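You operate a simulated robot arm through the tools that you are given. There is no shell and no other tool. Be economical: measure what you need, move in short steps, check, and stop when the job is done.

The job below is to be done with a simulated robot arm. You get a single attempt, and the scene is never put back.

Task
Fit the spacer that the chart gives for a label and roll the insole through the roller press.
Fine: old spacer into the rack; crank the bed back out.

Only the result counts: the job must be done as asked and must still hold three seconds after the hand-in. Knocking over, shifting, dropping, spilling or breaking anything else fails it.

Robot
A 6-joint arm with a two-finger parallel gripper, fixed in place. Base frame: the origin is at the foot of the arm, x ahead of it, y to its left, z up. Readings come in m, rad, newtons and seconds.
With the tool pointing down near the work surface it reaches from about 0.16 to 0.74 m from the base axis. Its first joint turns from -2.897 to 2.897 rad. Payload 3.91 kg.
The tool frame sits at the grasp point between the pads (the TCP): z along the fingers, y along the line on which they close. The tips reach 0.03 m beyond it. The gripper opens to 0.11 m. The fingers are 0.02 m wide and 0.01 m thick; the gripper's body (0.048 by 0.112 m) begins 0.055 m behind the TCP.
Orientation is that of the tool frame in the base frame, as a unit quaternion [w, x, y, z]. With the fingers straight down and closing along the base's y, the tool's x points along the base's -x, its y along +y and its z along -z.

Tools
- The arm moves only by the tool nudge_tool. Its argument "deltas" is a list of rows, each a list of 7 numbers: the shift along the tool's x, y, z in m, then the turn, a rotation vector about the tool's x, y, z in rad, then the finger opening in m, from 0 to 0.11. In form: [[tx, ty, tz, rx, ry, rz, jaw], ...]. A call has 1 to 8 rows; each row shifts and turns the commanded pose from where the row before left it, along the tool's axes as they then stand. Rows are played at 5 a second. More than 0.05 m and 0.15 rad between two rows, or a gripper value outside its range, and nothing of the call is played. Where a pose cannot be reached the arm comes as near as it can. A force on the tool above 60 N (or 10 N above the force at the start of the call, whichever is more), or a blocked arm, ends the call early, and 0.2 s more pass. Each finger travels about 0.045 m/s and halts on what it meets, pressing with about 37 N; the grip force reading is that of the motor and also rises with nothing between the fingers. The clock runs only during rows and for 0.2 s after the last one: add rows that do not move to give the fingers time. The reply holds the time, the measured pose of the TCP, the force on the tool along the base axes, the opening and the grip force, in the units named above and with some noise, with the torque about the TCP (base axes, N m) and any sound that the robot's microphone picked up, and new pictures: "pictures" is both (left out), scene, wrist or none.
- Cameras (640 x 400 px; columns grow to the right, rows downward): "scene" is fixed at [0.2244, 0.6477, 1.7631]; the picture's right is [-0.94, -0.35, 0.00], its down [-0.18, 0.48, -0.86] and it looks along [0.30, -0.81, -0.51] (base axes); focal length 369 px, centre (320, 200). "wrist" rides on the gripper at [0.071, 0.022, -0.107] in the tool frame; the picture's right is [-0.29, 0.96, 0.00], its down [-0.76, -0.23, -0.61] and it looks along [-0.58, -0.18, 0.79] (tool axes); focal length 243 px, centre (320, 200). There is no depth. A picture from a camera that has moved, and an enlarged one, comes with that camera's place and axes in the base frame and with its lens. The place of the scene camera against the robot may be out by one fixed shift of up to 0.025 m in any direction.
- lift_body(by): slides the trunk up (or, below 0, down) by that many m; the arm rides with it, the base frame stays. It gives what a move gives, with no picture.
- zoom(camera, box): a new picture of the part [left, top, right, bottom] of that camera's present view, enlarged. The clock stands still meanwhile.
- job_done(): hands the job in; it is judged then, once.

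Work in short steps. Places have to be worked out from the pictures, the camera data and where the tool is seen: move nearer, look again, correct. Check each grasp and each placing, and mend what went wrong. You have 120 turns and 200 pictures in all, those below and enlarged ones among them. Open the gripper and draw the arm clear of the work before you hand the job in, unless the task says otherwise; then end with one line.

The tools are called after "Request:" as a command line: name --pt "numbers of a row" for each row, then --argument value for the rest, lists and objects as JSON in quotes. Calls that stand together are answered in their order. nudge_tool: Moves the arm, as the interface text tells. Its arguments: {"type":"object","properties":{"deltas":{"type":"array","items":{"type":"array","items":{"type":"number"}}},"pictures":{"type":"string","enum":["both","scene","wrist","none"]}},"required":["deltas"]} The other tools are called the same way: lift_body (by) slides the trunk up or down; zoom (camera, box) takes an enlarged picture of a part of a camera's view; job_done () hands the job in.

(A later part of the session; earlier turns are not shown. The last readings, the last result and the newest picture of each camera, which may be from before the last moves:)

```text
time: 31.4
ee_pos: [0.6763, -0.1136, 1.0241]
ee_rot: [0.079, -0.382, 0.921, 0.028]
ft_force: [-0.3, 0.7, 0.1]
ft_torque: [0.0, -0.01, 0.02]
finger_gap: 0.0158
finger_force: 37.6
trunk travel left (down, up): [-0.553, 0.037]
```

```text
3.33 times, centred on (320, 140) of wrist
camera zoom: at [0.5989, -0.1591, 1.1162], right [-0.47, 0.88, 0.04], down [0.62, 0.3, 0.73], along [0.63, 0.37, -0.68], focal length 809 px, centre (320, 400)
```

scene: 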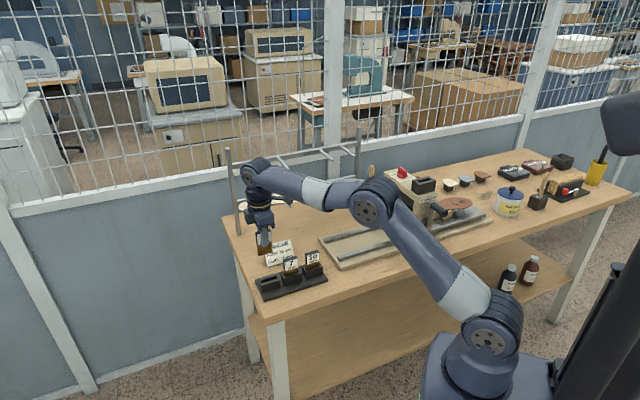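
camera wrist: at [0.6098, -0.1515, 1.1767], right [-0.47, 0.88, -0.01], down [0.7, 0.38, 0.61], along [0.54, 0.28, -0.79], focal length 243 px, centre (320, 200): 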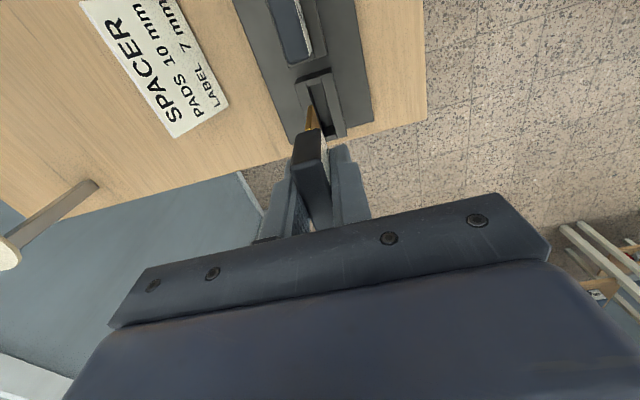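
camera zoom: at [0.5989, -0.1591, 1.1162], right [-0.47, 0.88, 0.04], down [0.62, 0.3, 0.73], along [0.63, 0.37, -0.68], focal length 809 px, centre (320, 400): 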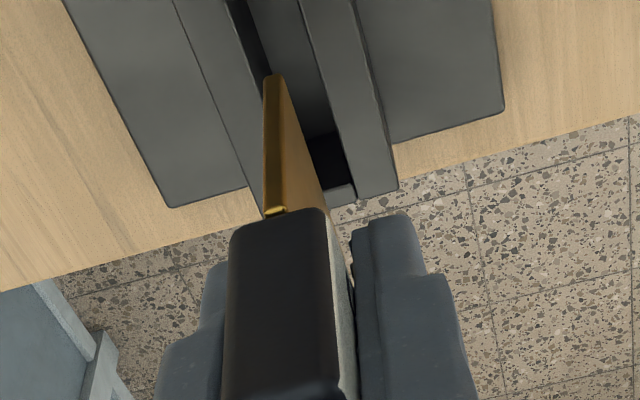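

The spacer hangs upright now. Its centre needs about 4 mm toward the press; I shift, descend to the rim and check.

Request:
nudge_tool --pt "0.0039 0 -0.0007 0 0 0 0" --pt "0.0012 0 0.0069 0 0 0 0" --pt "0.0012 0 0.0069 0 0 0 0" --pt "0 0 0 0 0 0 0" --pictures "none"

Request:
zoom --camera "scene" --box '[250, 240, 290, 290]'

Request:
zoom --camera "wrist" --box '[280, 70, 360, 150]'

```text
time: 32.4
ee_pos: [0.6739, -0.1174, 1.008]
ee_rot: [0.078, -0.382, 0.921, 0.028]
ft_force: [-0.4, -0.1, -1.8]
ft_torque: [-0.04, -0.03, 0.01]
finger_gap: 0.0158
finger_force: 37.1
trunk travel left (down, up): [-0.553, 0.037]
```

```text
8.00 times, centred on (270, 265) of scene
camera zoom: at [0.2244, 0.6477, 1.7631], right [-0.94, -0.35, 0.0], down [-0.18, 0.48, -0.86], along [0.3, -0.81, -0.51], focal length 2951 px, centre (720, -320)
```

zoom: 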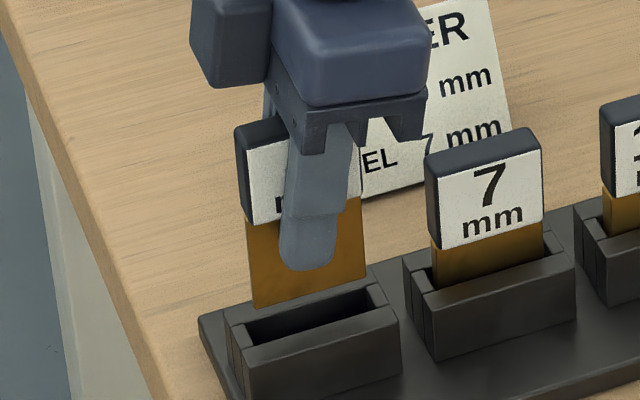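

```text
5.00 times, centred on (320, 110) of wrist
camera zoom: at [0.5962, -0.1627, 1.1025], right [-0.47, 0.88, 0.04], down [0.62, 0.3, 0.73], along [0.63, 0.37, -0.69], focal length 1213 px, centre (320, 650)
```

zoom: 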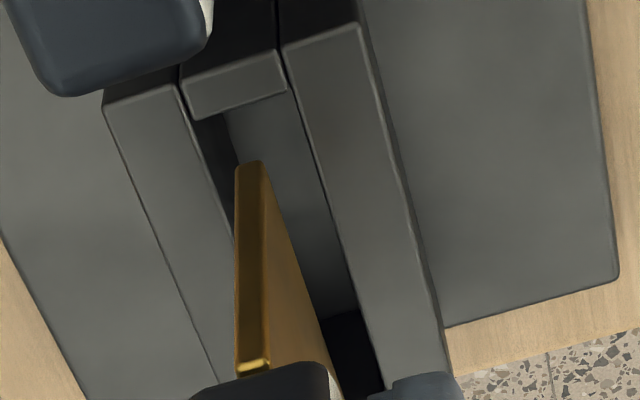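

The tongue is centred over the opening in both views. I descend in small steps.

Request:
nudge_tool --pt "0.001 0 0.0059 0 0 0 0" --pt "0.001 0 0.0059 0 0 0 0" --pt "0.001 0 0.0059 0 0 0 0" --pt "0 0 0 0 0 0 0" --pictures "none"

Request:
zoom --camera "scene" --box '[250, 240, 290, 290]'

```text
time: 33.4
ee_pos: [0.6737, -0.1177, 0.9903]
ee_rot: [0.078, -0.382, 0.92, 0.027]
ft_force: [0.7, -0.1, -1.3]
ft_torque: [-0.03, 0.02, 0.01]
finger_gap: 0.0156
finger_force: 37.6
trunk travel left (down, up): [-0.553, 0.037]
```

```text
8.00 times, centred on (270, 265) of scene
camera zoom: at [0.2244, 0.6477, 1.7631], right [-0.94, -0.35, 0.0], down [-0.18, 0.48, -0.86], along [0.3, -0.81, -0.51], focal length 2951 px, centre (720, -320)
```

zoom: 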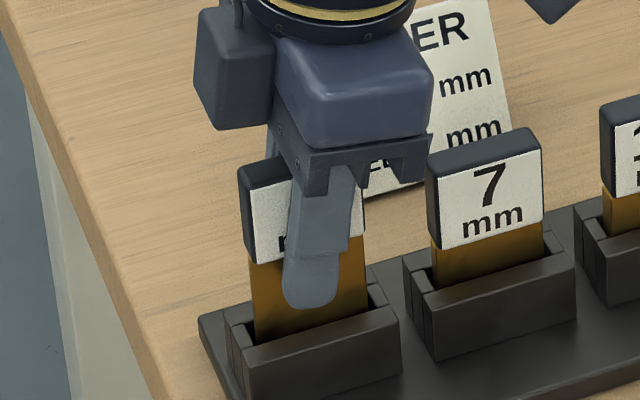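

It entered freely. About 16 mm remains to full seating; I continue with force checks.

Request:
nudge_tool --pt "0.001 0 0.0059 0 0 0 0" --pt "0.0008 0 0.005 0 0 0 0" --pt "0 0 0 0 0 0 0" --pictures "none"

Request:
zoom --camera "scene" --box '[250, 240, 290, 290]'

```text
time: 34.2
ee_pos: [0.6735, -0.1149, 0.9788]
ee_rot: [0.078, -0.382, 0.92, 0.029]
ft_force: [0.8, -0.6, -1.1]
ft_torque: [0.02, -0.03, -0.01]
finger_gap: 0.0158
finger_force: 37.0
trunk travel left (down, up): [-0.553, 0.037]
```

```text
8.00 times, centred on (270, 265) of scene
camera zoom: at [0.2244, 0.6477, 1.7631], right [-0.94, -0.35, 0.0], down [-0.18, 0.48, -0.86], along [0.3, -0.81, -0.51], focal length 2951 px, centre (720, -320)
```

zoom: 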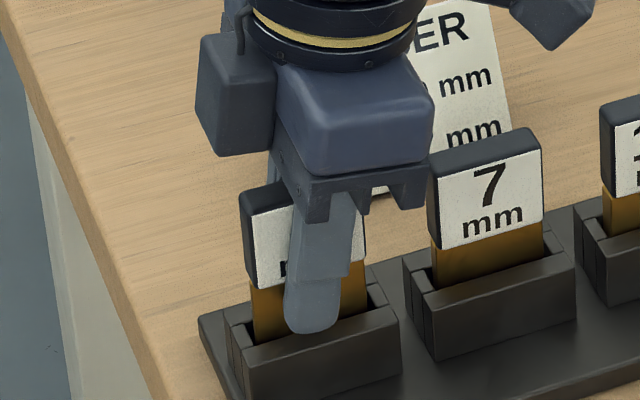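

About 5 mm remains. I go down a little more and, if there is contact, release there.

Request:
nudge_tool --pt "0.0004 0 0.0025 0 0 0 0" --pt "0.0004 0 0.002 0 0 0 0" --pt "0 0 0 0 0 0 0" --pictures "none"

Request:
zoom --camera "scene" --box '[250, 240, 290, 290]'

```text
time: 35.0
ee_pos: [0.6746, -0.1167, 0.9747]
ee_rot: [0.078, -0.382, 0.921, 0.028]
ft_force: [0.7, 0.3, -1.0]
ft_torque: [-0.02, 0.03, 0.02]
finger_gap: 0.0154
finger_force: 36.7
trunk travel left (down, up): [-0.553, 0.037]
```

```text
8.00 times, centred on (270, 265) of scene
camera zoom: at [0.2244, 0.6477, 1.7631], right [-0.94, -0.35, 0.0], down [-0.18, 0.48, -0.86], along [0.3, -0.81, -0.51], focal length 2951 px, centre (720, -320)
```

zoom: 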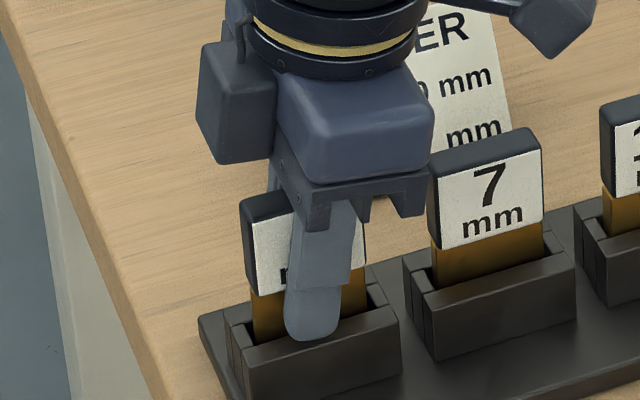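

No contact and nearly seated. I open the fingers modestly so the spacer drops the last millimetres.

Request:
nudge_tool --pt "0 0 0 0 0 0 0.025" --pt "0 0 0 0 0 0 0.035" --pt "0 0 0 0 0 0 0.035" --pt "0 0 0 0 0 0 0.035" --pictures "none"

Request:
zoom --camera "scene" --box '[250, 240, 290, 290]'

Request:
zoom --camera "wrist" --box '[220, 50, 420, 220]'

```text
time: 36.0
ee_pos: [0.6753, -0.1151, 0.9736]
ee_rot: [0.078, -0.381, 0.921, 0.029]
ft_force: [-0.9, -0.4, 0.3]
ft_torque: [0.03, -0.02, -0.05]
finger_gap: 0.035
finger_force: 0.1
trunk travel left (down, up): [-0.553, 0.037]
```

```text
8.00 times, centred on (270, 265) of scene
camera zoom: at [0.2244, 0.6477, 1.7631], right [-0.94, -0.35, 0.0], down [-0.18, 0.48, -0.86], along [0.3, -0.81, -0.51], focal length 2951 px, centre (720, -320)
```

zoom: 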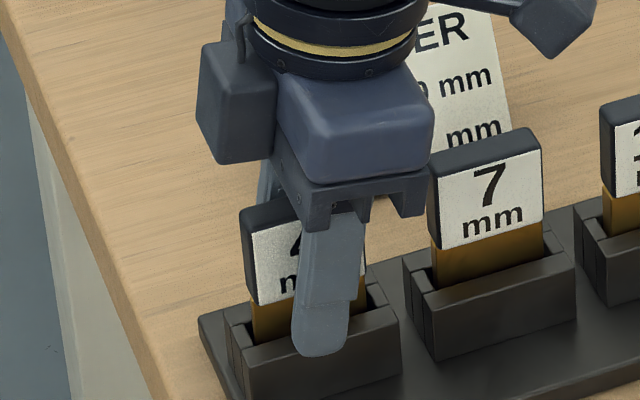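

```text
2.35 times, centred on (320, 135) of wrist
camera zoom: at [0.5966, -0.1619, 1.0673], right [-0.47, 0.88, 0.04], down [0.62, 0.3, 0.73], along [0.63, 0.37, -0.69], focal length 571 px, centre (320, 353)
```

zoom: 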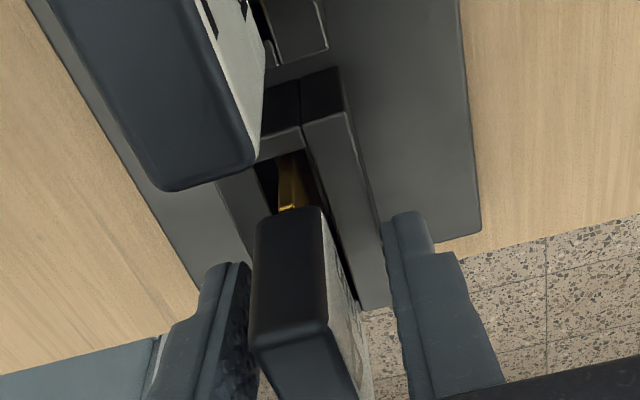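

The 4 mm spacer dropped into place. I lift straight up, level the tool, and move over the 7 mm spacer.

Request:
nudge_tool --pt "-0.005 0 -0.03 0 0 0 0.035" --pt "-0.007 0 -0.04 0 0 0 0.035" --pt "-0.005 0 -0.03 0 0 0 0.035" --pt "0 0 0 0 0.085 0 0.05" --pt "0 0 0 0 0.085 0 0.05" --pt "0.038 0 0 0 0 0 0.05" --pt "0.037 0 0 0 0 0 0.05" --pt "0 0 0 0 0 0 0.05" --pictures "both"

Request:
zoom --camera "wrist" --box '[220, 50, 420, 220]'

Request:
zoom --camera "scene" --box '[240, 220, 330, 310]'

```text
time: 37.8
ee_pos: [0.6175, -0.1681, 1.0754]
ee_rot: [0.0, -0.383, 0.924, -0.004]
ft_force: [-0.4, -0.3, -0.5]
ft_torque: [0.0, -0.03, 0.02]
finger_gap: 0.0501
finger_force: 0.1
trunk travel left (down, up): [-0.553, 0.037]
camera wrist: at [0.5514, -0.2017, 1.1837], right [-0.47, 0.88, -0.01], down [0.7, 0.38, 0.61], along [0.54, 0.28, -0.79], focal length 243 px, centre (320, 200)
```

scene: 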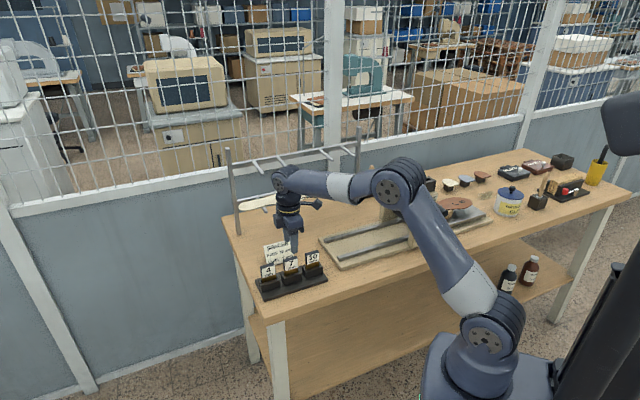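
wrist: 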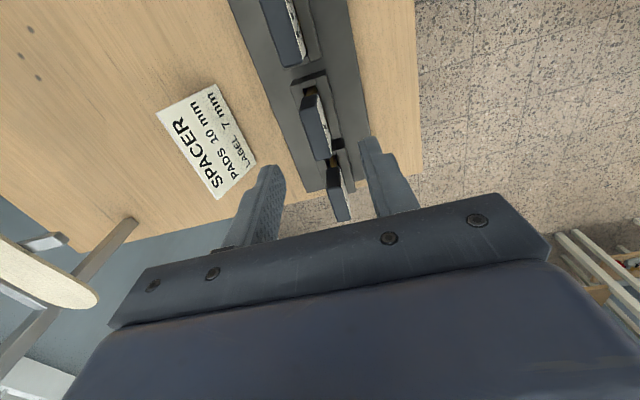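

```text
2.35 times, centred on (320, 135) of wrist
camera zoom: at [0.5514, -0.2017, 1.1837], right [-0.47, 0.88, -0.01], down [0.7, 0.38, 0.61], along [0.54, 0.28, -0.79], focal length 571 px, centre (320, 353)
```

zoom: 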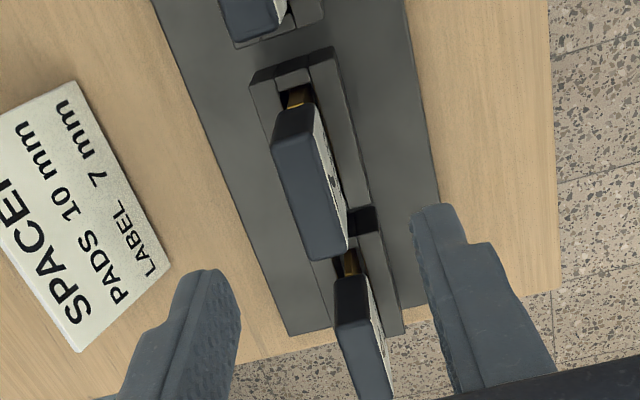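

```text
4.44 times, centred on (285, 265) of scene
camera zoom: at [0.2244, 0.6477, 1.7631], right [-0.94, -0.35, 0.0], down [-0.18, 0.48, -0.86], along [0.3, -0.81, -0.51], focal length 1640 px, centre (476, -89)
```

zoom: 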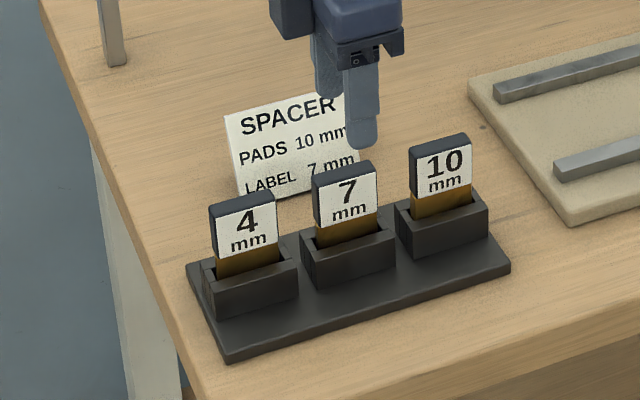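

The 4 mm spacer is seated properly in the rack. The 7 mm tab centre is about 4 mm off my position along the closing axis; I correct, lower to z of about 0.985 and close on it.

Request:
nudge_tool --pt "-0.001 -0.004 0.03 0 0 0 0.05" --pt "0 0 0.03 0 0 0 0.05" --pt "0 0 0.03 0 0 0 0.05" --pt "0 0 0 0 0 0 0.05" --pt "0 0 0 0 0 0 0.02" --pt "0 0 0 0 0 0 0" --pt "0 0 0 0 0 0 0" --pictures "wrist"

Request:
zoom --camera "scene" --box '[250, 230, 330, 310]'

```text
time: 39.4
ee_pos: [0.6231, -0.1722, 0.9835]
ee_rot: [0.0, -0.382, 0.924, -0.004]
ft_force: [-0.4, 1.0, -0.1]
ft_torque: [0.05, 0.0, -0.01]
finger_gap: 0.0154
finger_force: 37.2
trunk travel left (down, up): [-0.553, 0.037]
camera wrist: at [0.5575, -0.206, 1.0907], right [-0.47, 0.88, -0.01], down [0.7, 0.38, 0.61], along [0.54, 0.28, -0.79], focal length 243 px, centre (320, 200)
```

wrist: 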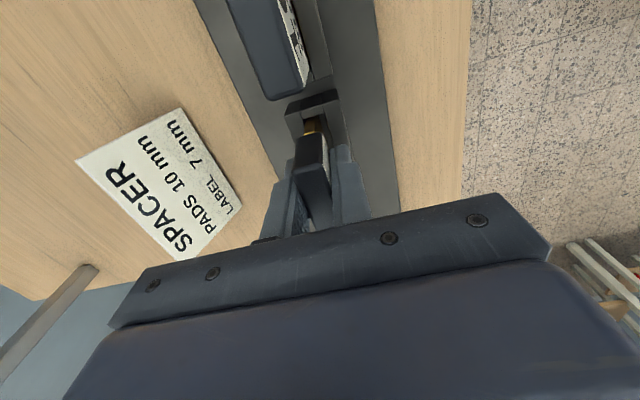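

```text
5.00 times, centred on (290, 270) of scene
camera zoom: at [0.2244, 0.6477, 1.7631], right [-0.94, -0.35, 0.0], down [-0.18, 0.48, -0.86], along [0.3, -0.81, -0.51], focal length 1845 px, centre (470, -150)
```

zoom: 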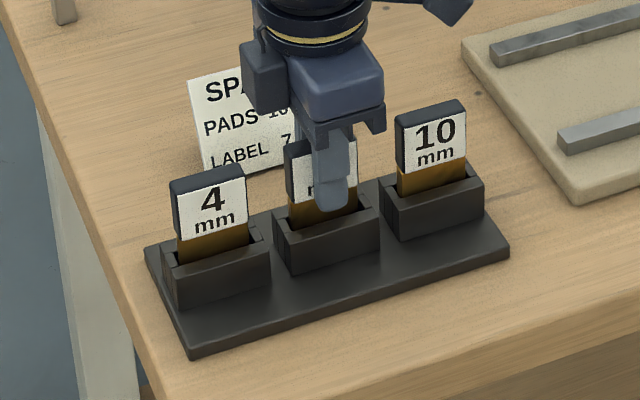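

Gripped at 15.4 mm. I lift it straight out of the rack, well clear of the tabs.

Request:
nudge_tool --pt "0 0 -0.025 0 0 0 0" --pt "0 0 -0.035 0 0 0 0" --pt "0 0 -0.05 0 0 0 0" --pt "0 0 -0.05 0 0 0 0" --pt "0 0 -0.05 0 0 0 0" --pt "0 0 -0.05 0 0 0 0" --pt "0 0 -0.04 0 0 0 0" --pt "0 0 0 0 0 0 0" --pictures "scene"

Request:
zoom --camera "scene" --box '[230, 180, 350, 310]'

Request:
zoom --camera "wrist" --box '[260, 60, 380, 200]'

```text
time: 41.2
ee_pos: [0.6171, -0.1663, 1.2765]
ee_rot: [0.001, -0.382, 0.924, -0.005]
ft_force: [0.8, 0.3, -0.5]
ft_torque: [-0.02, -0.01, -0.03]
finger_gap: 0.0154
finger_force: 37.3
out of reach, approached as far as the arm can: row 7
trunk travel left (down, up): [-0.553, 0.037]
```

scene: 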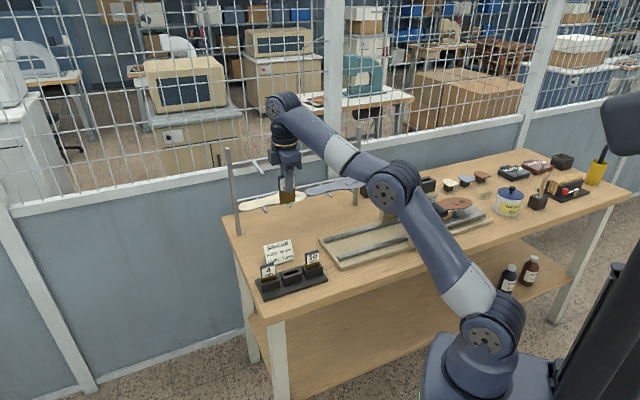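

```text
3.08 times, centred on (290, 245) of scene
camera zoom: at [0.2244, 0.6477, 1.7631], right [-0.94, -0.35, 0.0], down [-0.18, 0.48, -0.86], along [0.3, -0.81, -0.51], focal length 1135 px, centre (412, 62)
```

zoom: 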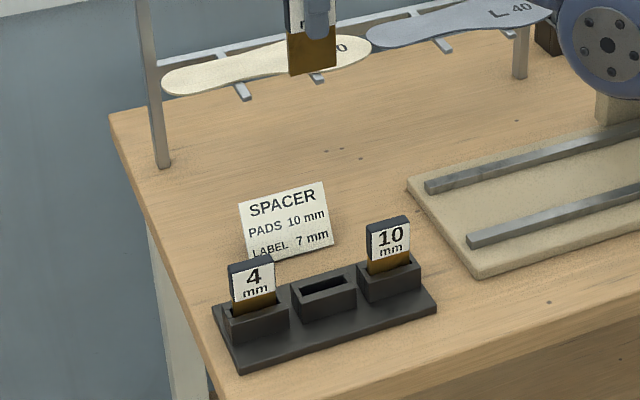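

```text
2.86 times, centred on (320, 130) of wrist
camera zoom: at [0.5519, -0.2002, 1.3848], right [-0.47, 0.88, -0.01], down [0.7, 0.38, 0.61], along [0.54, 0.28, -0.79], focal length 693 px, centre (320, 400)
```

zoom: 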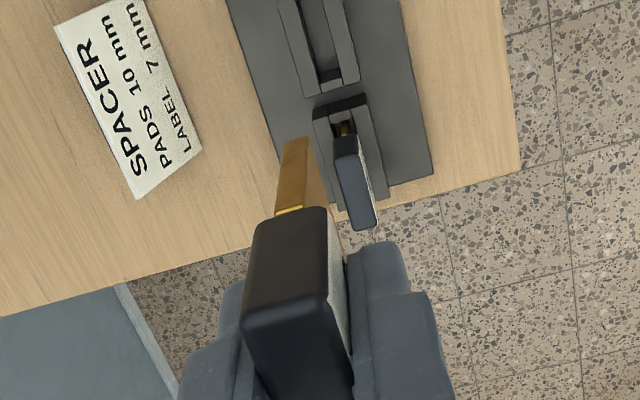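

The 7 mm spacer is held straight. I carry it back along the table to hover over the press socket.

Request:
nudge_tool --pt "0.049 0 0 0 0 0 0" --pt "0.049 0 0 0 0 0 0" --pt "0.049 0 0 0 0 0 0" --pt "0.049 0 0 0 0 0 0" --pt "0.049 0 0 0 0 0 0" --pt "0.049 0 0 0 0 0 0" --pt "0.049 0 0 0 0 0 0" --pt "0.049 0 0 0 0 0 0" --pictures "none"

Request:
nudge_tool --pt "0.045 -0.001 0 0 0 0 0" --pt "0.045 0 0 0 0 0 0" --pt "0 0 0 0 0 0 0" --pt "0 0 0 0 0 0 0" --pictures "scene"

Request:
zoom --camera "wrist" --box '[260, 40, 400, 220]'

Request:
zoom --camera "scene" --box '[390, 130, 460, 210]'

```text
time: 43.0
ee_pos: [0.3397, -0.446, 1.2778]
ee_rot: [-0.001, -0.383, 0.924, -0.004]
ft_force: [-0.2, -0.3, -0.7]
ft_torque: [-0.02, -0.03, 0.0]
finger_gap: 0.0157
finger_force: 37.1
trunk travel left (down, up): [-0.553, 0.037]
```

```text
time: 44.0
ee_pos: [0.2767, -0.5088, 1.278]
ee_rot: [0.0, -0.382, 0.924, -0.003]
ft_force: [1.2, -0.2, -1.4]
ft_torque: [0.02, 0.01, 0.01]
finger_gap: 0.0158
finger_force: 36.6
trunk travel left (down, up): [-0.553, 0.037]
```

scene: 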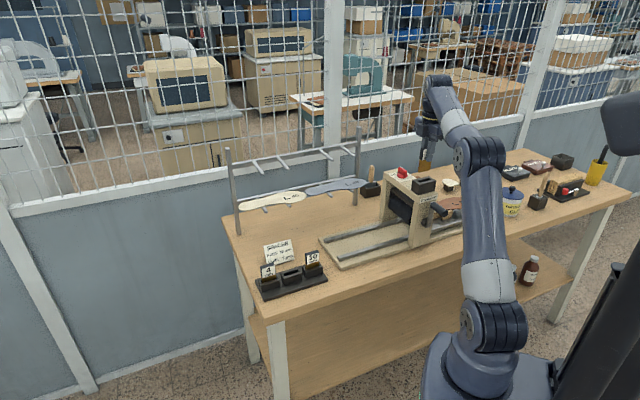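

```text
2.22 times, centred on (330, 130) of wrist
camera zoom: at [0.2115, -0.5419, 1.3855], right [-0.47, 0.88, -0.01], down [0.7, 0.38, 0.61], along [0.54, 0.28, -0.79], focal length 539 px, centre (298, 356)
```

zoom: 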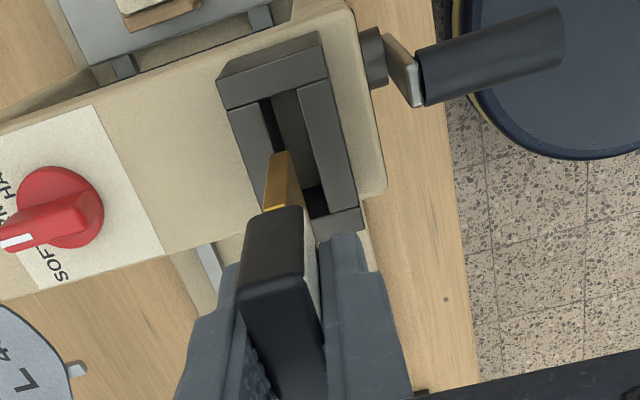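

```text
5.00 times, centred on (425, 170) of scene
camera zoom: at [0.2244, 0.6477, 1.7631], right [-0.94, -0.35, 0.0], down [-0.18, 0.48, -0.86], along [0.3, -0.81, -0.51], focal length 1845 px, centre (-205, 350)
```

zoom: 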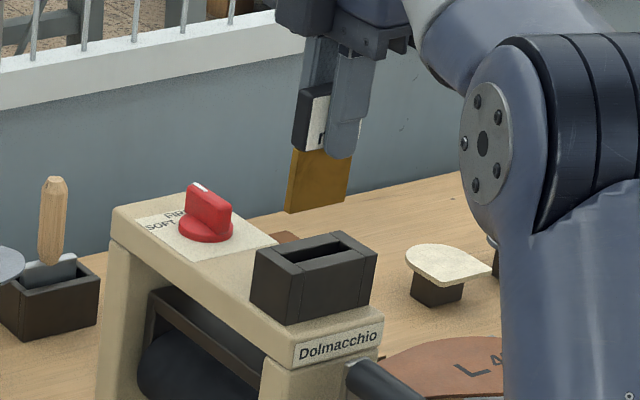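

I shift about 5 mm toward the taught position and lower slightly to check the tongue against the socket opening.

Request:
nudge_tool --pt "0.006 -0.0005 0 0 0 0 0" --pt "0 0 0.01 0 0 0 0" --pt "0 0 0.012 0 0 0 0" --pt "0 0 0 0 0 0 0" --pictures "none"

Request:
zoom --camera "wrist" --box '[280, 60, 380, 160]'

Request:
zoom --camera "scene" --box '[400, 145, 450, 205]'

```text
time: 45.0
ee_pos: [0.2726, -0.5122, 1.2569]
ee_rot: [0.0, -0.383, 0.924, -0.005]
ft_force: [0.2, -0.1, -0.9]
ft_torque: [-0.01, -0.01, 0.0]
finger_gap: 0.0156
finger_force: 36.8
trunk travel left (down, up): [-0.553, 0.037]
```

```text
4.00 times, centred on (330, 110) of wrist
camera zoom: at [0.2075, -0.5459, 1.3651], right [-0.47, 0.88, -0.01], down [0.7, 0.38, 0.61], along [0.54, 0.28, -0.79], focal length 970 px, centre (280, 560)
```

zoom: 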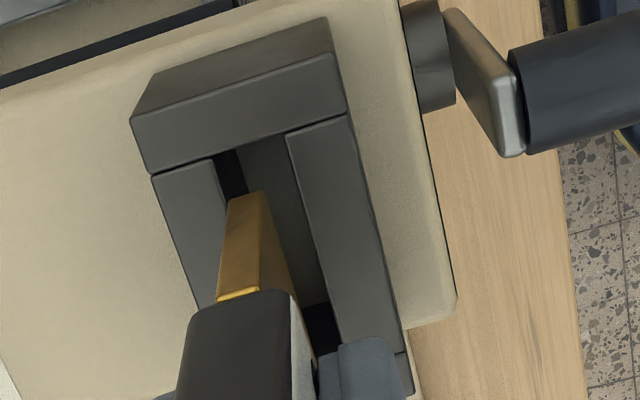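

```text
6.67 times, centred on (425, 175) of scene
camera zoom: at [0.2244, 0.6477, 1.7631], right [-0.94, -0.35, 0.0], down [-0.18, 0.48, -0.86], along [0.3, -0.81, -0.51], focal length 2460 px, centre (-380, 367)
```

zoom: 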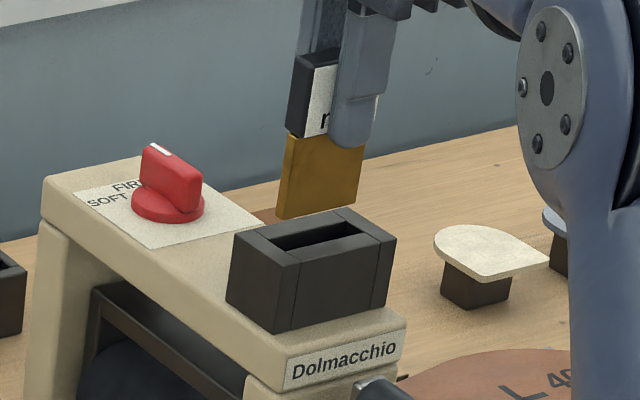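

The tongue lies over the opening to within a millimetre or two. I trim slightly and lower to the rim.

Request:
nudge_tool --pt "0.0005 0.001 0 0 0 0 0" --pt "0 0 0.006 0 0 0 0" --pt "0 0 0.006 0 0 0 0" --pt "0 0 0 0 0 0 0" --pictures "none"

Request:
zoom --camera "wrist" --box '[280, 60, 380, 160]'

Request:
zoom --camera "scene" --box '[410, 160, 440, 200]'

```text
time: 46.0
ee_pos: [0.2707, -0.5121, 1.2473]
ee_rot: [0.001, -0.383, 0.924, -0.005]
ft_force: [0.1, -0.8, -0.9]
ft_torque: [0.01, 0.02, 0.03]
finger_gap: 0.0154
finger_force: 37.0
trunk travel left (down, up): [-0.553, 0.037]
```

```text
4.00 times, centred on (330, 110) of wrist
camera zoom: at [0.205, -0.5459, 1.3538], right [-0.47, 0.88, -0.01], down [0.7, 0.38, 0.61], along [0.54, 0.28, -0.79], focal length 970 px, centre (280, 560)
```

zoom: 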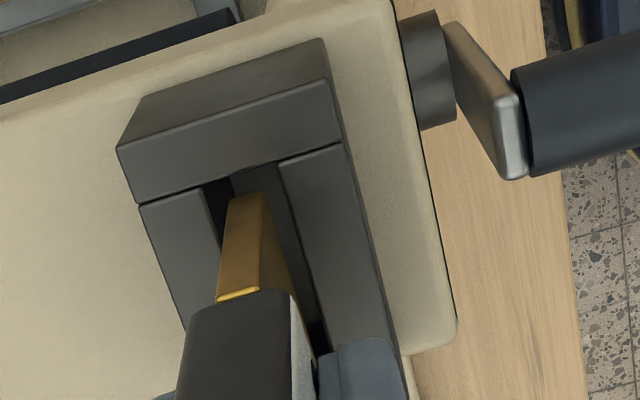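

```text
10.00 times, centred on (425, 180) of scene
camera zoom: at [0.2244, 0.6477, 1.7631], right [-0.94, -0.35, 0.0], down [-0.18, 0.48, -0.86], along [0.3, -0.81, -0.51], focal length 3689 px, centre (-730, 400)
```

zoom: 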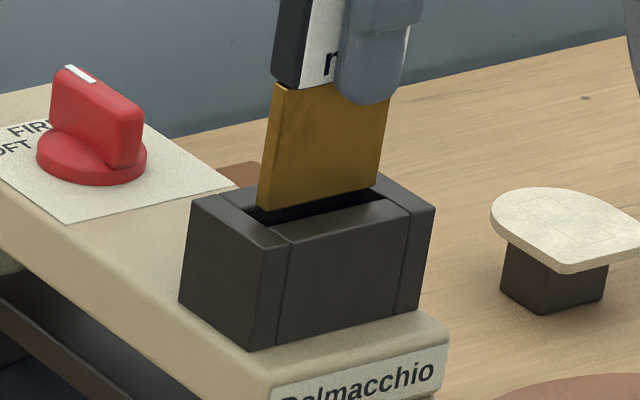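

The two views disagree slightly, so I take a finer scene picture before going in.

Request:
zoom --camera "scene" --box '[415, 170, 435, 190]'

```text
16.00 times, centred on (425, 180) of scene
camera zoom: at [0.2244, 0.6477, 1.7631], right [-0.94, -0.35, 0.0], down [-0.18, 0.48, -0.86], along [0.3, -0.81, -0.51], focal length 5903 px, centre (-1360, 520)
```

zoom: 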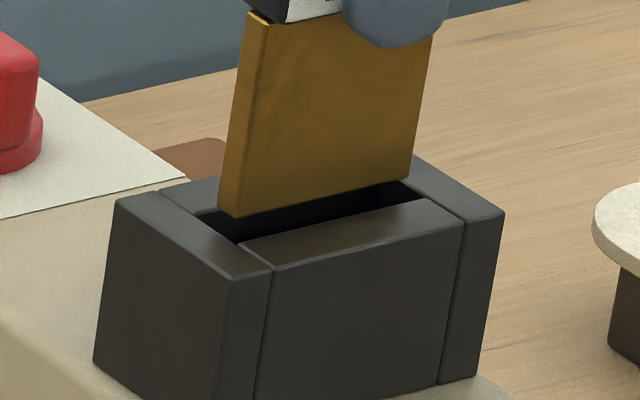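

Fine view: the tongue is within about 1 mm of centre in length and well within the opening in thickness. I lower it into the socket.

Request:
nudge_tool --pt "0.0005 0 0.005 0 0 0 0" --pt "0 0 0.006 0 0 0 0" --pt "0 0 0.006 0 0 0 0" --pt "0 0 0 0 0 0 0" --pictures "none"

Request:
zoom --camera "scene" --box '[410, 160, 440, 200]'

```text
time: 47.0
ee_pos: [0.2711, -0.5132, 1.2301]
ee_rot: [0.0, -0.382, 0.924, -0.003]
ft_force: [0.5, 0.2, -1.8]
ft_torque: [-0.02, -0.01, 0.0]
finger_gap: 0.0154
finger_force: 36.5
trunk travel left (down, up): [-0.553, 0.037]
```

```text
10.00 times, centred on (425, 180) of scene
camera zoom: at [0.2244, 0.6477, 1.7631], right [-0.94, -0.35, 0.0], down [-0.18, 0.48, -0.86], along [0.3, -0.81, -0.51], focal length 3689 px, centre (-730, 400)
```

zoom: 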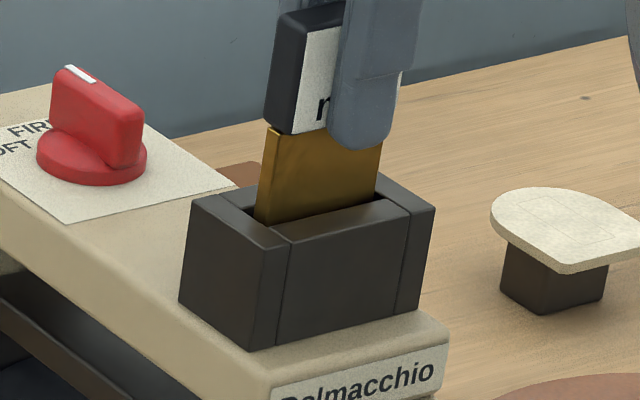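

It's entering freely with no contact force. I continue down toward the seated height of about 1.203.

Request:
nudge_tool --pt "0 0 0.006 0 0 0 0" --pt "0 0 0.006 0 0 0 0" --pt "0 0 0.006 0 0 0 0" --pt "0 0 0.003 0 0 0 0" --pt "0 0 0 0 0 0 0" --pictures "none"

Request:
zoom --camera "scene" --box '[410, 160, 440, 200]'

```text
time: 48.2
ee_pos: [0.2725, -0.512, 1.2091]
ee_rot: [0.0, -0.383, 0.924, -0.004]
ft_force: [-0.5, 0.6, -0.2]
ft_torque: [0.01, 0.01, 0.01]
finger_gap: 0.0159
finger_force: 37.5
trunk travel left (down, up): [-0.553, 0.037]
```

```text
10.00 times, centred on (425, 180) of scene
camera zoom: at [0.2244, 0.6477, 1.7631], right [-0.94, -0.35, 0.0], down [-0.18, 0.48, -0.86], along [0.3, -0.81, -0.51], focal length 3689 px, centre (-730, 400)
```

zoom: 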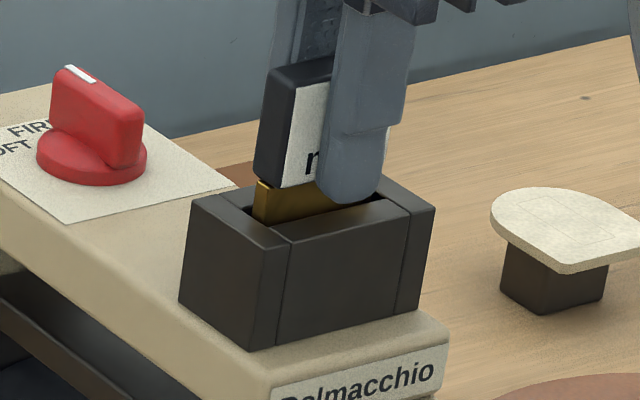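

A few millimetres remain; I lower gently until it seats.

Request:
nudge_tool --pt "0 0 0.004 0 0 0 0" --pt "0 0 0.003 0 0 0 0" --pt "0 0 0 0 0 0 0" --pictures "none"

Request:
zoom --camera "scene" --box '[410, 160, 440, 200]'

```text
time: 49.0
ee_pos: [0.2708, -0.5124, 1.2042]
ee_rot: [-0.001, -0.382, 0.924, -0.006]
ft_force: [1.0, -1.6, 10.9]
ft_torque: [0.06, -0.2, 0.0]
finger_gap: 0.0159
finger_force: 36.5
trunk travel left (down, up): [-0.553, 0.037]
```

```text
10.00 times, centred on (425, 180) of scene
camera zoom: at [0.2244, 0.6477, 1.7631], right [-0.94, -0.35, 0.0], down [-0.18, 0.48, -0.86], along [0.3, -0.81, -0.51], focal length 3689 px, centre (-730, 400)
```

zoom: 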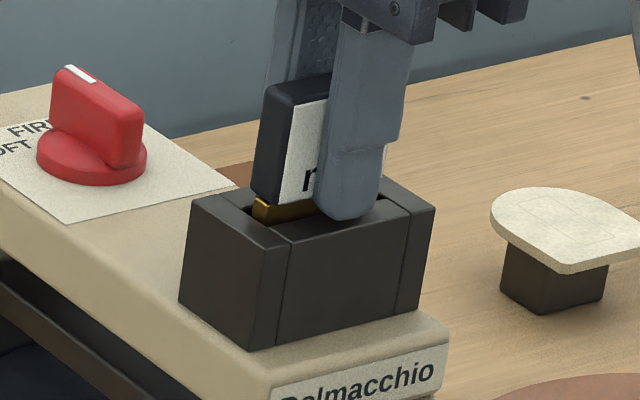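

Contact of about 11 N suggests it has seated. I open the fingers, rise clear and check.

Request:
nudge_tool --pt "0 0 -0.002 0 0 0 0.02" --pt "0 0 0 0 0 0 0.045" --pt "0 0 0 0 0 0 0.045" --pt "0 0 0 0 0 0 0.045" --pt "0 0 -0.03 0 0 0 0.045" --pt "0 0 -0.04 0 0 0 0.045" --pt "0 0 0 0 0 0 0.045" --pictures "both"

Request:
zoom --camera "scene" --box '[390, 160, 490, 240]'

Request:
zoom --camera "wrist" --box '[230, 20, 450, 180]'

```text
time: 50.6
ee_pos: [0.2735, -0.5127, 1.275]
ee_rot: [-0.001, -0.382, 0.924, -0.005]
ft_force: [0.5, 0.1, -0.3]
ft_torque: [-0.02, 0.01, -0.01]
finger_gap: 0.045
finger_force: 0.1
trunk travel left (down, up): [-0.553, 0.037]
camera wrist: at [0.2063, -0.5465, 1.3822], right [-0.47, 0.88, -0.01], down [0.7, 0.38, 0.61], along [0.54, 0.28, -0.79], focal length 243 px, centre (320, 200)
```

scene: 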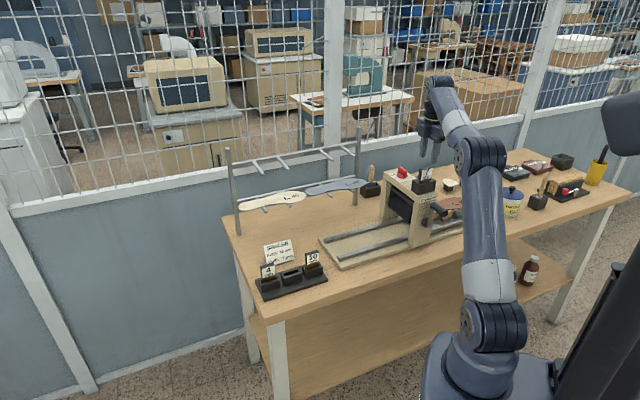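
wrist: 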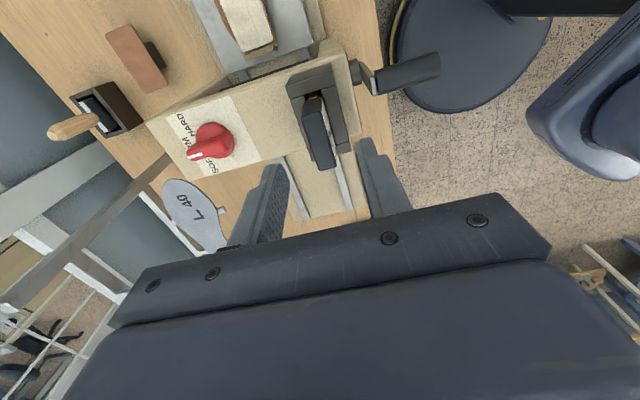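

```text
5.00 times, centred on (440, 200) of scene
camera zoom: at [0.2244, 0.6477, 1.7631], right [-0.94, -0.35, 0.0], down [-0.18, 0.48, -0.86], along [0.3, -0.81, -0.51], focal length 1845 px, centre (-280, 200)
```

zoom: 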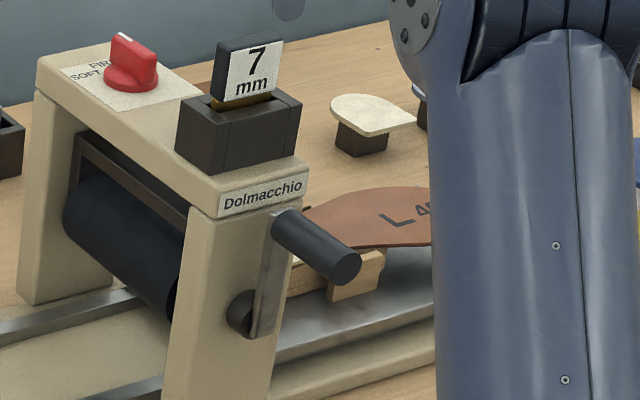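

```text
2.50 times, centred on (340, 100) of wrist
camera zoom: at [0.2063, -0.5465, 1.3822], right [-0.47, 0.88, -0.01], down [0.7, 0.38, 0.61], along [0.54, 0.28, -0.79], focal length 606 px, centre (270, 450)
```

zoom: 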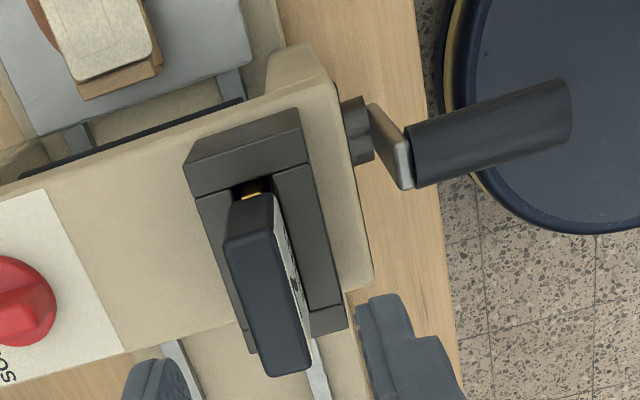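

The 7 mm spacer is seated like the old one was. Next is the crank: I move the tool toward the handle, turn it so the fingers close along the bed direction, and take a look.

Request:
nudge_tool --pt "0 0.04 0 0 0 0 0.06" --pt "0 0.04 0 0 0 0 0.06" --pt "0 0.016 0 0 0 0.14 0.06" --pt "0 0 0 0 0 0.14 0.06" --pt "0 0 0 0 0 0.14 0.06" --pt "0 0 0 0 0 0.14 0.06" --pt "0 0 0 0 0 0.14 0.06" --pt "0 0 0 0 0 0.14 0.06" --pictures "none"

Request:
nudge_tool --pt "0 0 0 0 0 0.14 0.06" --pt "0 0 0 0 0 0.14 0.06" --pt "0 0 0 0 0 0.14 0.06" --pt "0 0 0 0 0 0.14 0.06" --pt "0 0 0 0 0 0.14 0.06" --pt "0 0 0 0 0 0.031 0.06" --pt "0 0 0 0 0 0 0.06" --pictures "both"

```text
time: 52.4
ee_pos: [0.2029, -0.4456, 1.2736]
ee_rot: [0.001, 0.029, 1.0, -0.003]
ft_force: [0.0, -0.6, -0.5]
ft_torque: [0.01, -0.02, 0.03]
finger_gap: 0.0601
finger_force: 0.1
trunk travel left (down, up): [-0.553, 0.037]
```

```text
time: 54.0
ee_pos: [0.2019, -0.4447, 1.2724]
ee_rot: [0.002, 0.383, 0.924, -0.004]
ft_force: [-0.4, 0.4, -0.6]
ft_torque: [0.0, -0.01, 0.02]
finger_gap: 0.0602
finger_force: 0.1
trunk travel left (down, up): [-0.553, 0.037]
camera wrist: at [0.1675, -0.3777, 1.3792], right [0.88, 0.47, 0.0], down [0.37, -0.7, 0.61], along [0.29, -0.54, -0.79], focal length 243 px, centre (320, 200)
```

scene: 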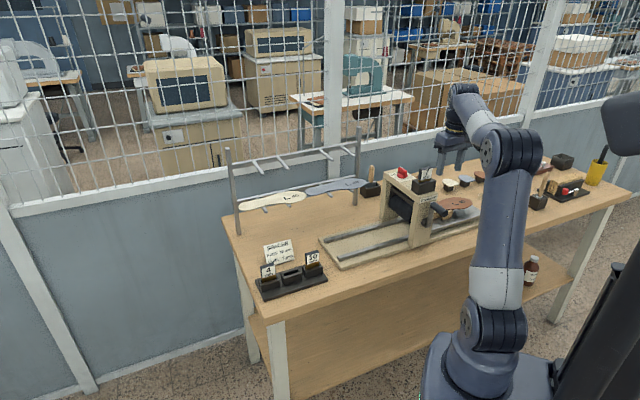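
wrist: 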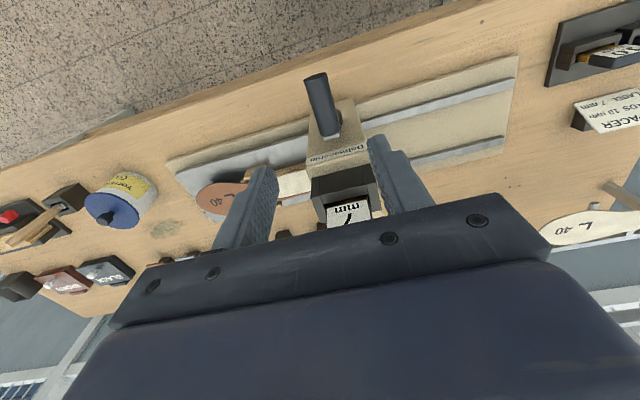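

Request:
zoom --camera "wrist" --box '[250, 50, 410, 180]'

Request:
zoom --camera "scene" --box '[410, 180, 480, 240]'

```text
3.08 times, centred on (330, 115) of wrist
camera zoom: at [0.1675, -0.3777, 1.3792], right [0.88, 0.47, 0.0], down [0.37, -0.7, 0.61], along [0.29, -0.54, -0.79], focal length 746 px, centre (289, 462)
```

zoom: 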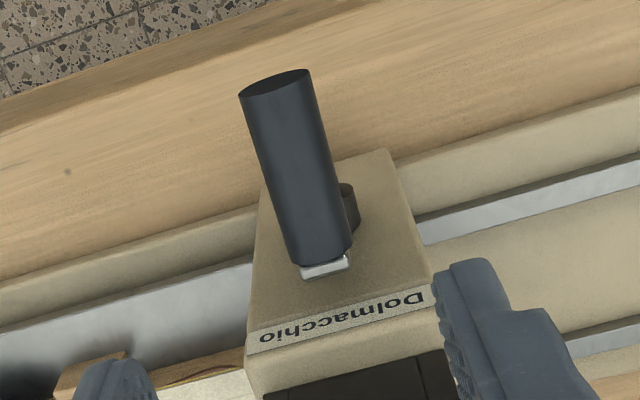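

```text
6.67 times, centred on (445, 210) of scene
camera zoom: at [0.2244, 0.6477, 1.7631], right [-0.94, -0.35, 0.0], down [-0.18, 0.48, -0.86], along [0.3, -0.81, -0.51], focal length 2460 px, centre (-513, 133)
```

zoom: 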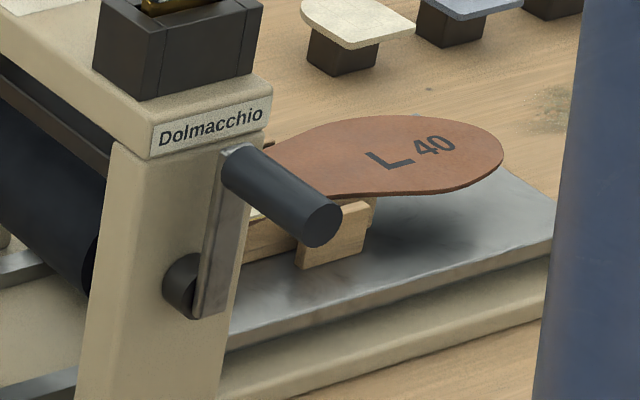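

The handle runs from about (0.231, -0.469) to (0.188, -0.426) at z of about 1.105, at the top of its circle. I back off and lower to view the lever and hub frontally and measure the crank radius.

Request:
nudge_tool --pt "0.04 0 0.02 0 0 0 0.06" --pt "0.04 0 0.03 0 0 0 0.06" --pt "0.04 0 0.03 0 0 0 0.06" --pt "0.02 0 0.03 0 0 0 0.06" --pt "0 0 0.03 0 0 0 0.06" --pt "0 0 0 0 0 0 0.06" --pictures "wrist"

Request:
zoom --camera "wrist" --box '[230, 60, 430, 220]'

```text
time: 55.4
ee_pos: [0.1044, -0.3473, 1.1307]
ee_rot: [0.003, 0.383, 0.924, -0.003]
ft_force: [0.6, -0.8, 0.6]
ft_torque: [-0.01, 0.02, 0.0]
finger_gap: 0.0603
finger_force: 0.0
trunk travel left (down, up): [-0.553, 0.037]
camera wrist: at [0.0684, -0.2801, 1.2377], right [0.88, 0.47, 0.0], down [0.37, -0.7, 0.61], along [0.29, -0.54, -0.79], focal length 243 px, centre (320, 200)
```

wrist: 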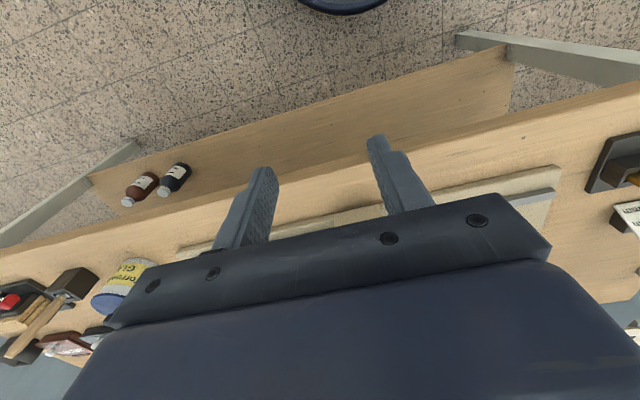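

```text
2.50 times, centred on (330, 140) of wrist
camera zoom: at [0.0684, -0.2801, 1.2377], right [0.88, 0.47, 0.0], down [0.37, -0.7, 0.61], along [0.29, -0.54, -0.79], focal length 606 px, centre (295, 350)
```

zoom: 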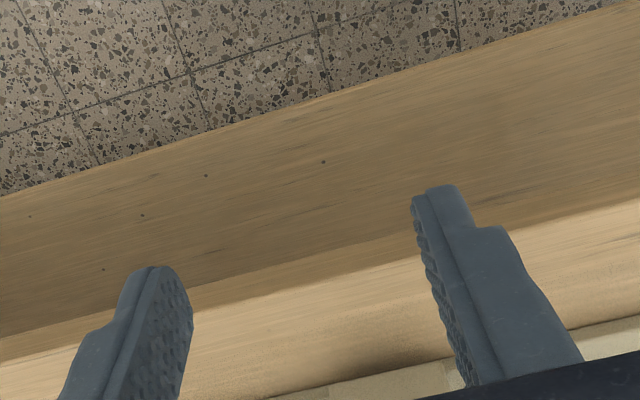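

The gripper hides the press from here. I go back up and look from one side instead.

Request:
nudge_tool --pt "0 0 -0.05 0 0 0 0.06" --pt "0 0.03 -0.04 0 0 0 0.06" --pt "0 0.04 0 0 0 0 0.06" --pt "-0.03 0.04 0 0 0 0 0.06" --pt "-0.04 0.02 0 0 0 0 0.06" --pt "0 0 0 0 0 0 0.06" --pictures "wrist"

Request:
zoom --camera "wrist" --box '[150, 60, 310, 190]'

```text
time: 56.8
ee_pos: [0.2504, -0.303, 1.2222]
ee_rot: [0.003, 0.383, 0.924, -0.003]
ft_force: [0.7, -0.3, -0.1]
ft_torque: [0.01, 0.02, 0.0]
finger_gap: 0.0601
finger_force: 0.0
trunk travel left (down, up): [-0.553, 0.037]
camera wrist: at [0.2144, -0.236, 1.3281], right [0.88, 0.47, 0.0], down [0.37, -0.7, 0.61], along [0.29, -0.54, -0.79], focal length 243 px, centre (320, 200)
```

wrist: 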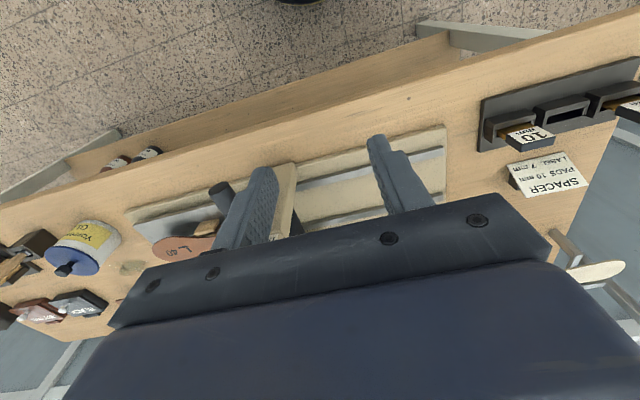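

```text
3.08 times, centred on (230, 125) of wrist
camera zoom: at [0.2144, -0.236, 1.3281], right [0.88, 0.47, 0.0], down [0.37, -0.7, 0.61], along [0.29, -0.54, -0.79], focal length 746 px, centre (597, 431)
```

zoom: 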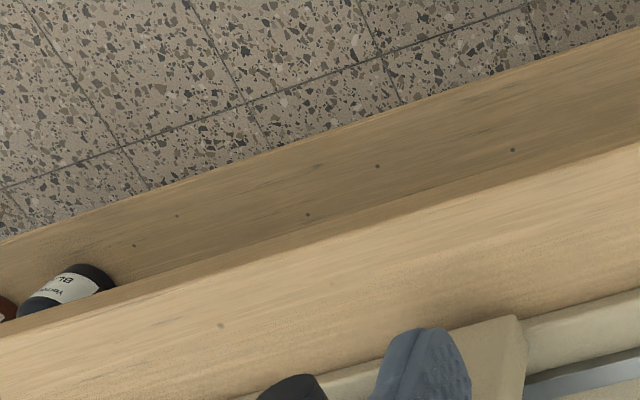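

Request:
nudge_tool --pt "-0.04 0.0 -0.02 0 0 0 0.06" --pt "-0.04 0 -0.02 0 0 0 0.06" --pt "-0.03 -0.02 0 0 0 0 0.06" --pt "0 0 0 0 0 0 0.06" --pictures "wrist"

Request:
zoom --camera "wrist" --box '[140, 60, 300, 190]'

```text
time: 57.8
ee_pos: [0.3112, -0.3952, 1.2657]
ee_rot: [0.002, 0.383, 0.924, -0.003]
ft_force: [0.5, 0.1, 0.3]
ft_torque: [-0.03, 0.02, -0.06]
finger_gap: 0.0597
finger_force: 0.0
trunk travel left (down, up): [-0.553, 0.037]
camera wrist: at [0.2766, -0.3284, 1.3723], right [0.88, 0.47, 0.0], down [0.37, -0.7, 0.61], along [0.29, -0.54, -0.79], focal length 243 px, centre (320, 200)
```

wrist: 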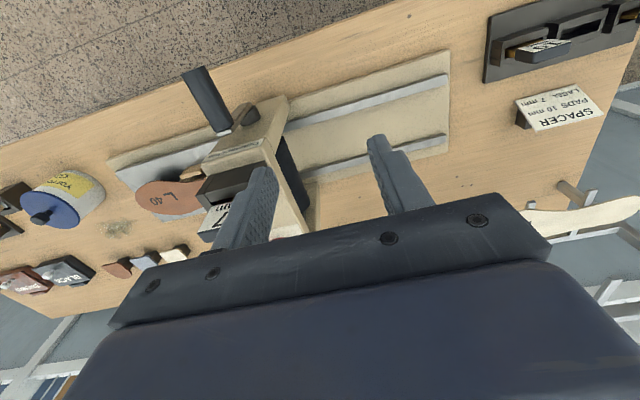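

```text
3.08 times, centred on (220, 125) of wrist
camera zoom: at [0.2766, -0.3284, 1.3723], right [0.88, 0.47, 0.0], down [0.37, -0.7, 0.61], along [0.29, -0.54, -0.79], focal length 746 px, centre (628, 431)
```

zoom: 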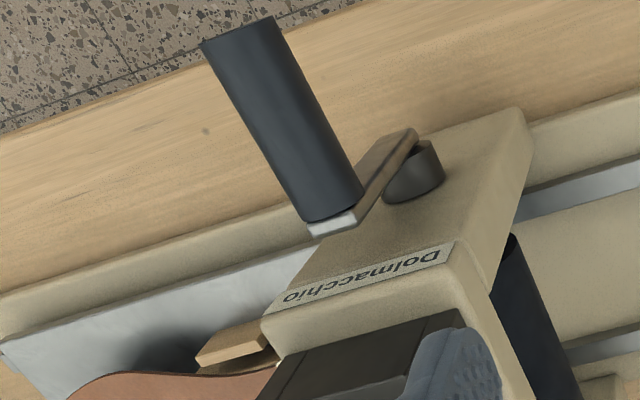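

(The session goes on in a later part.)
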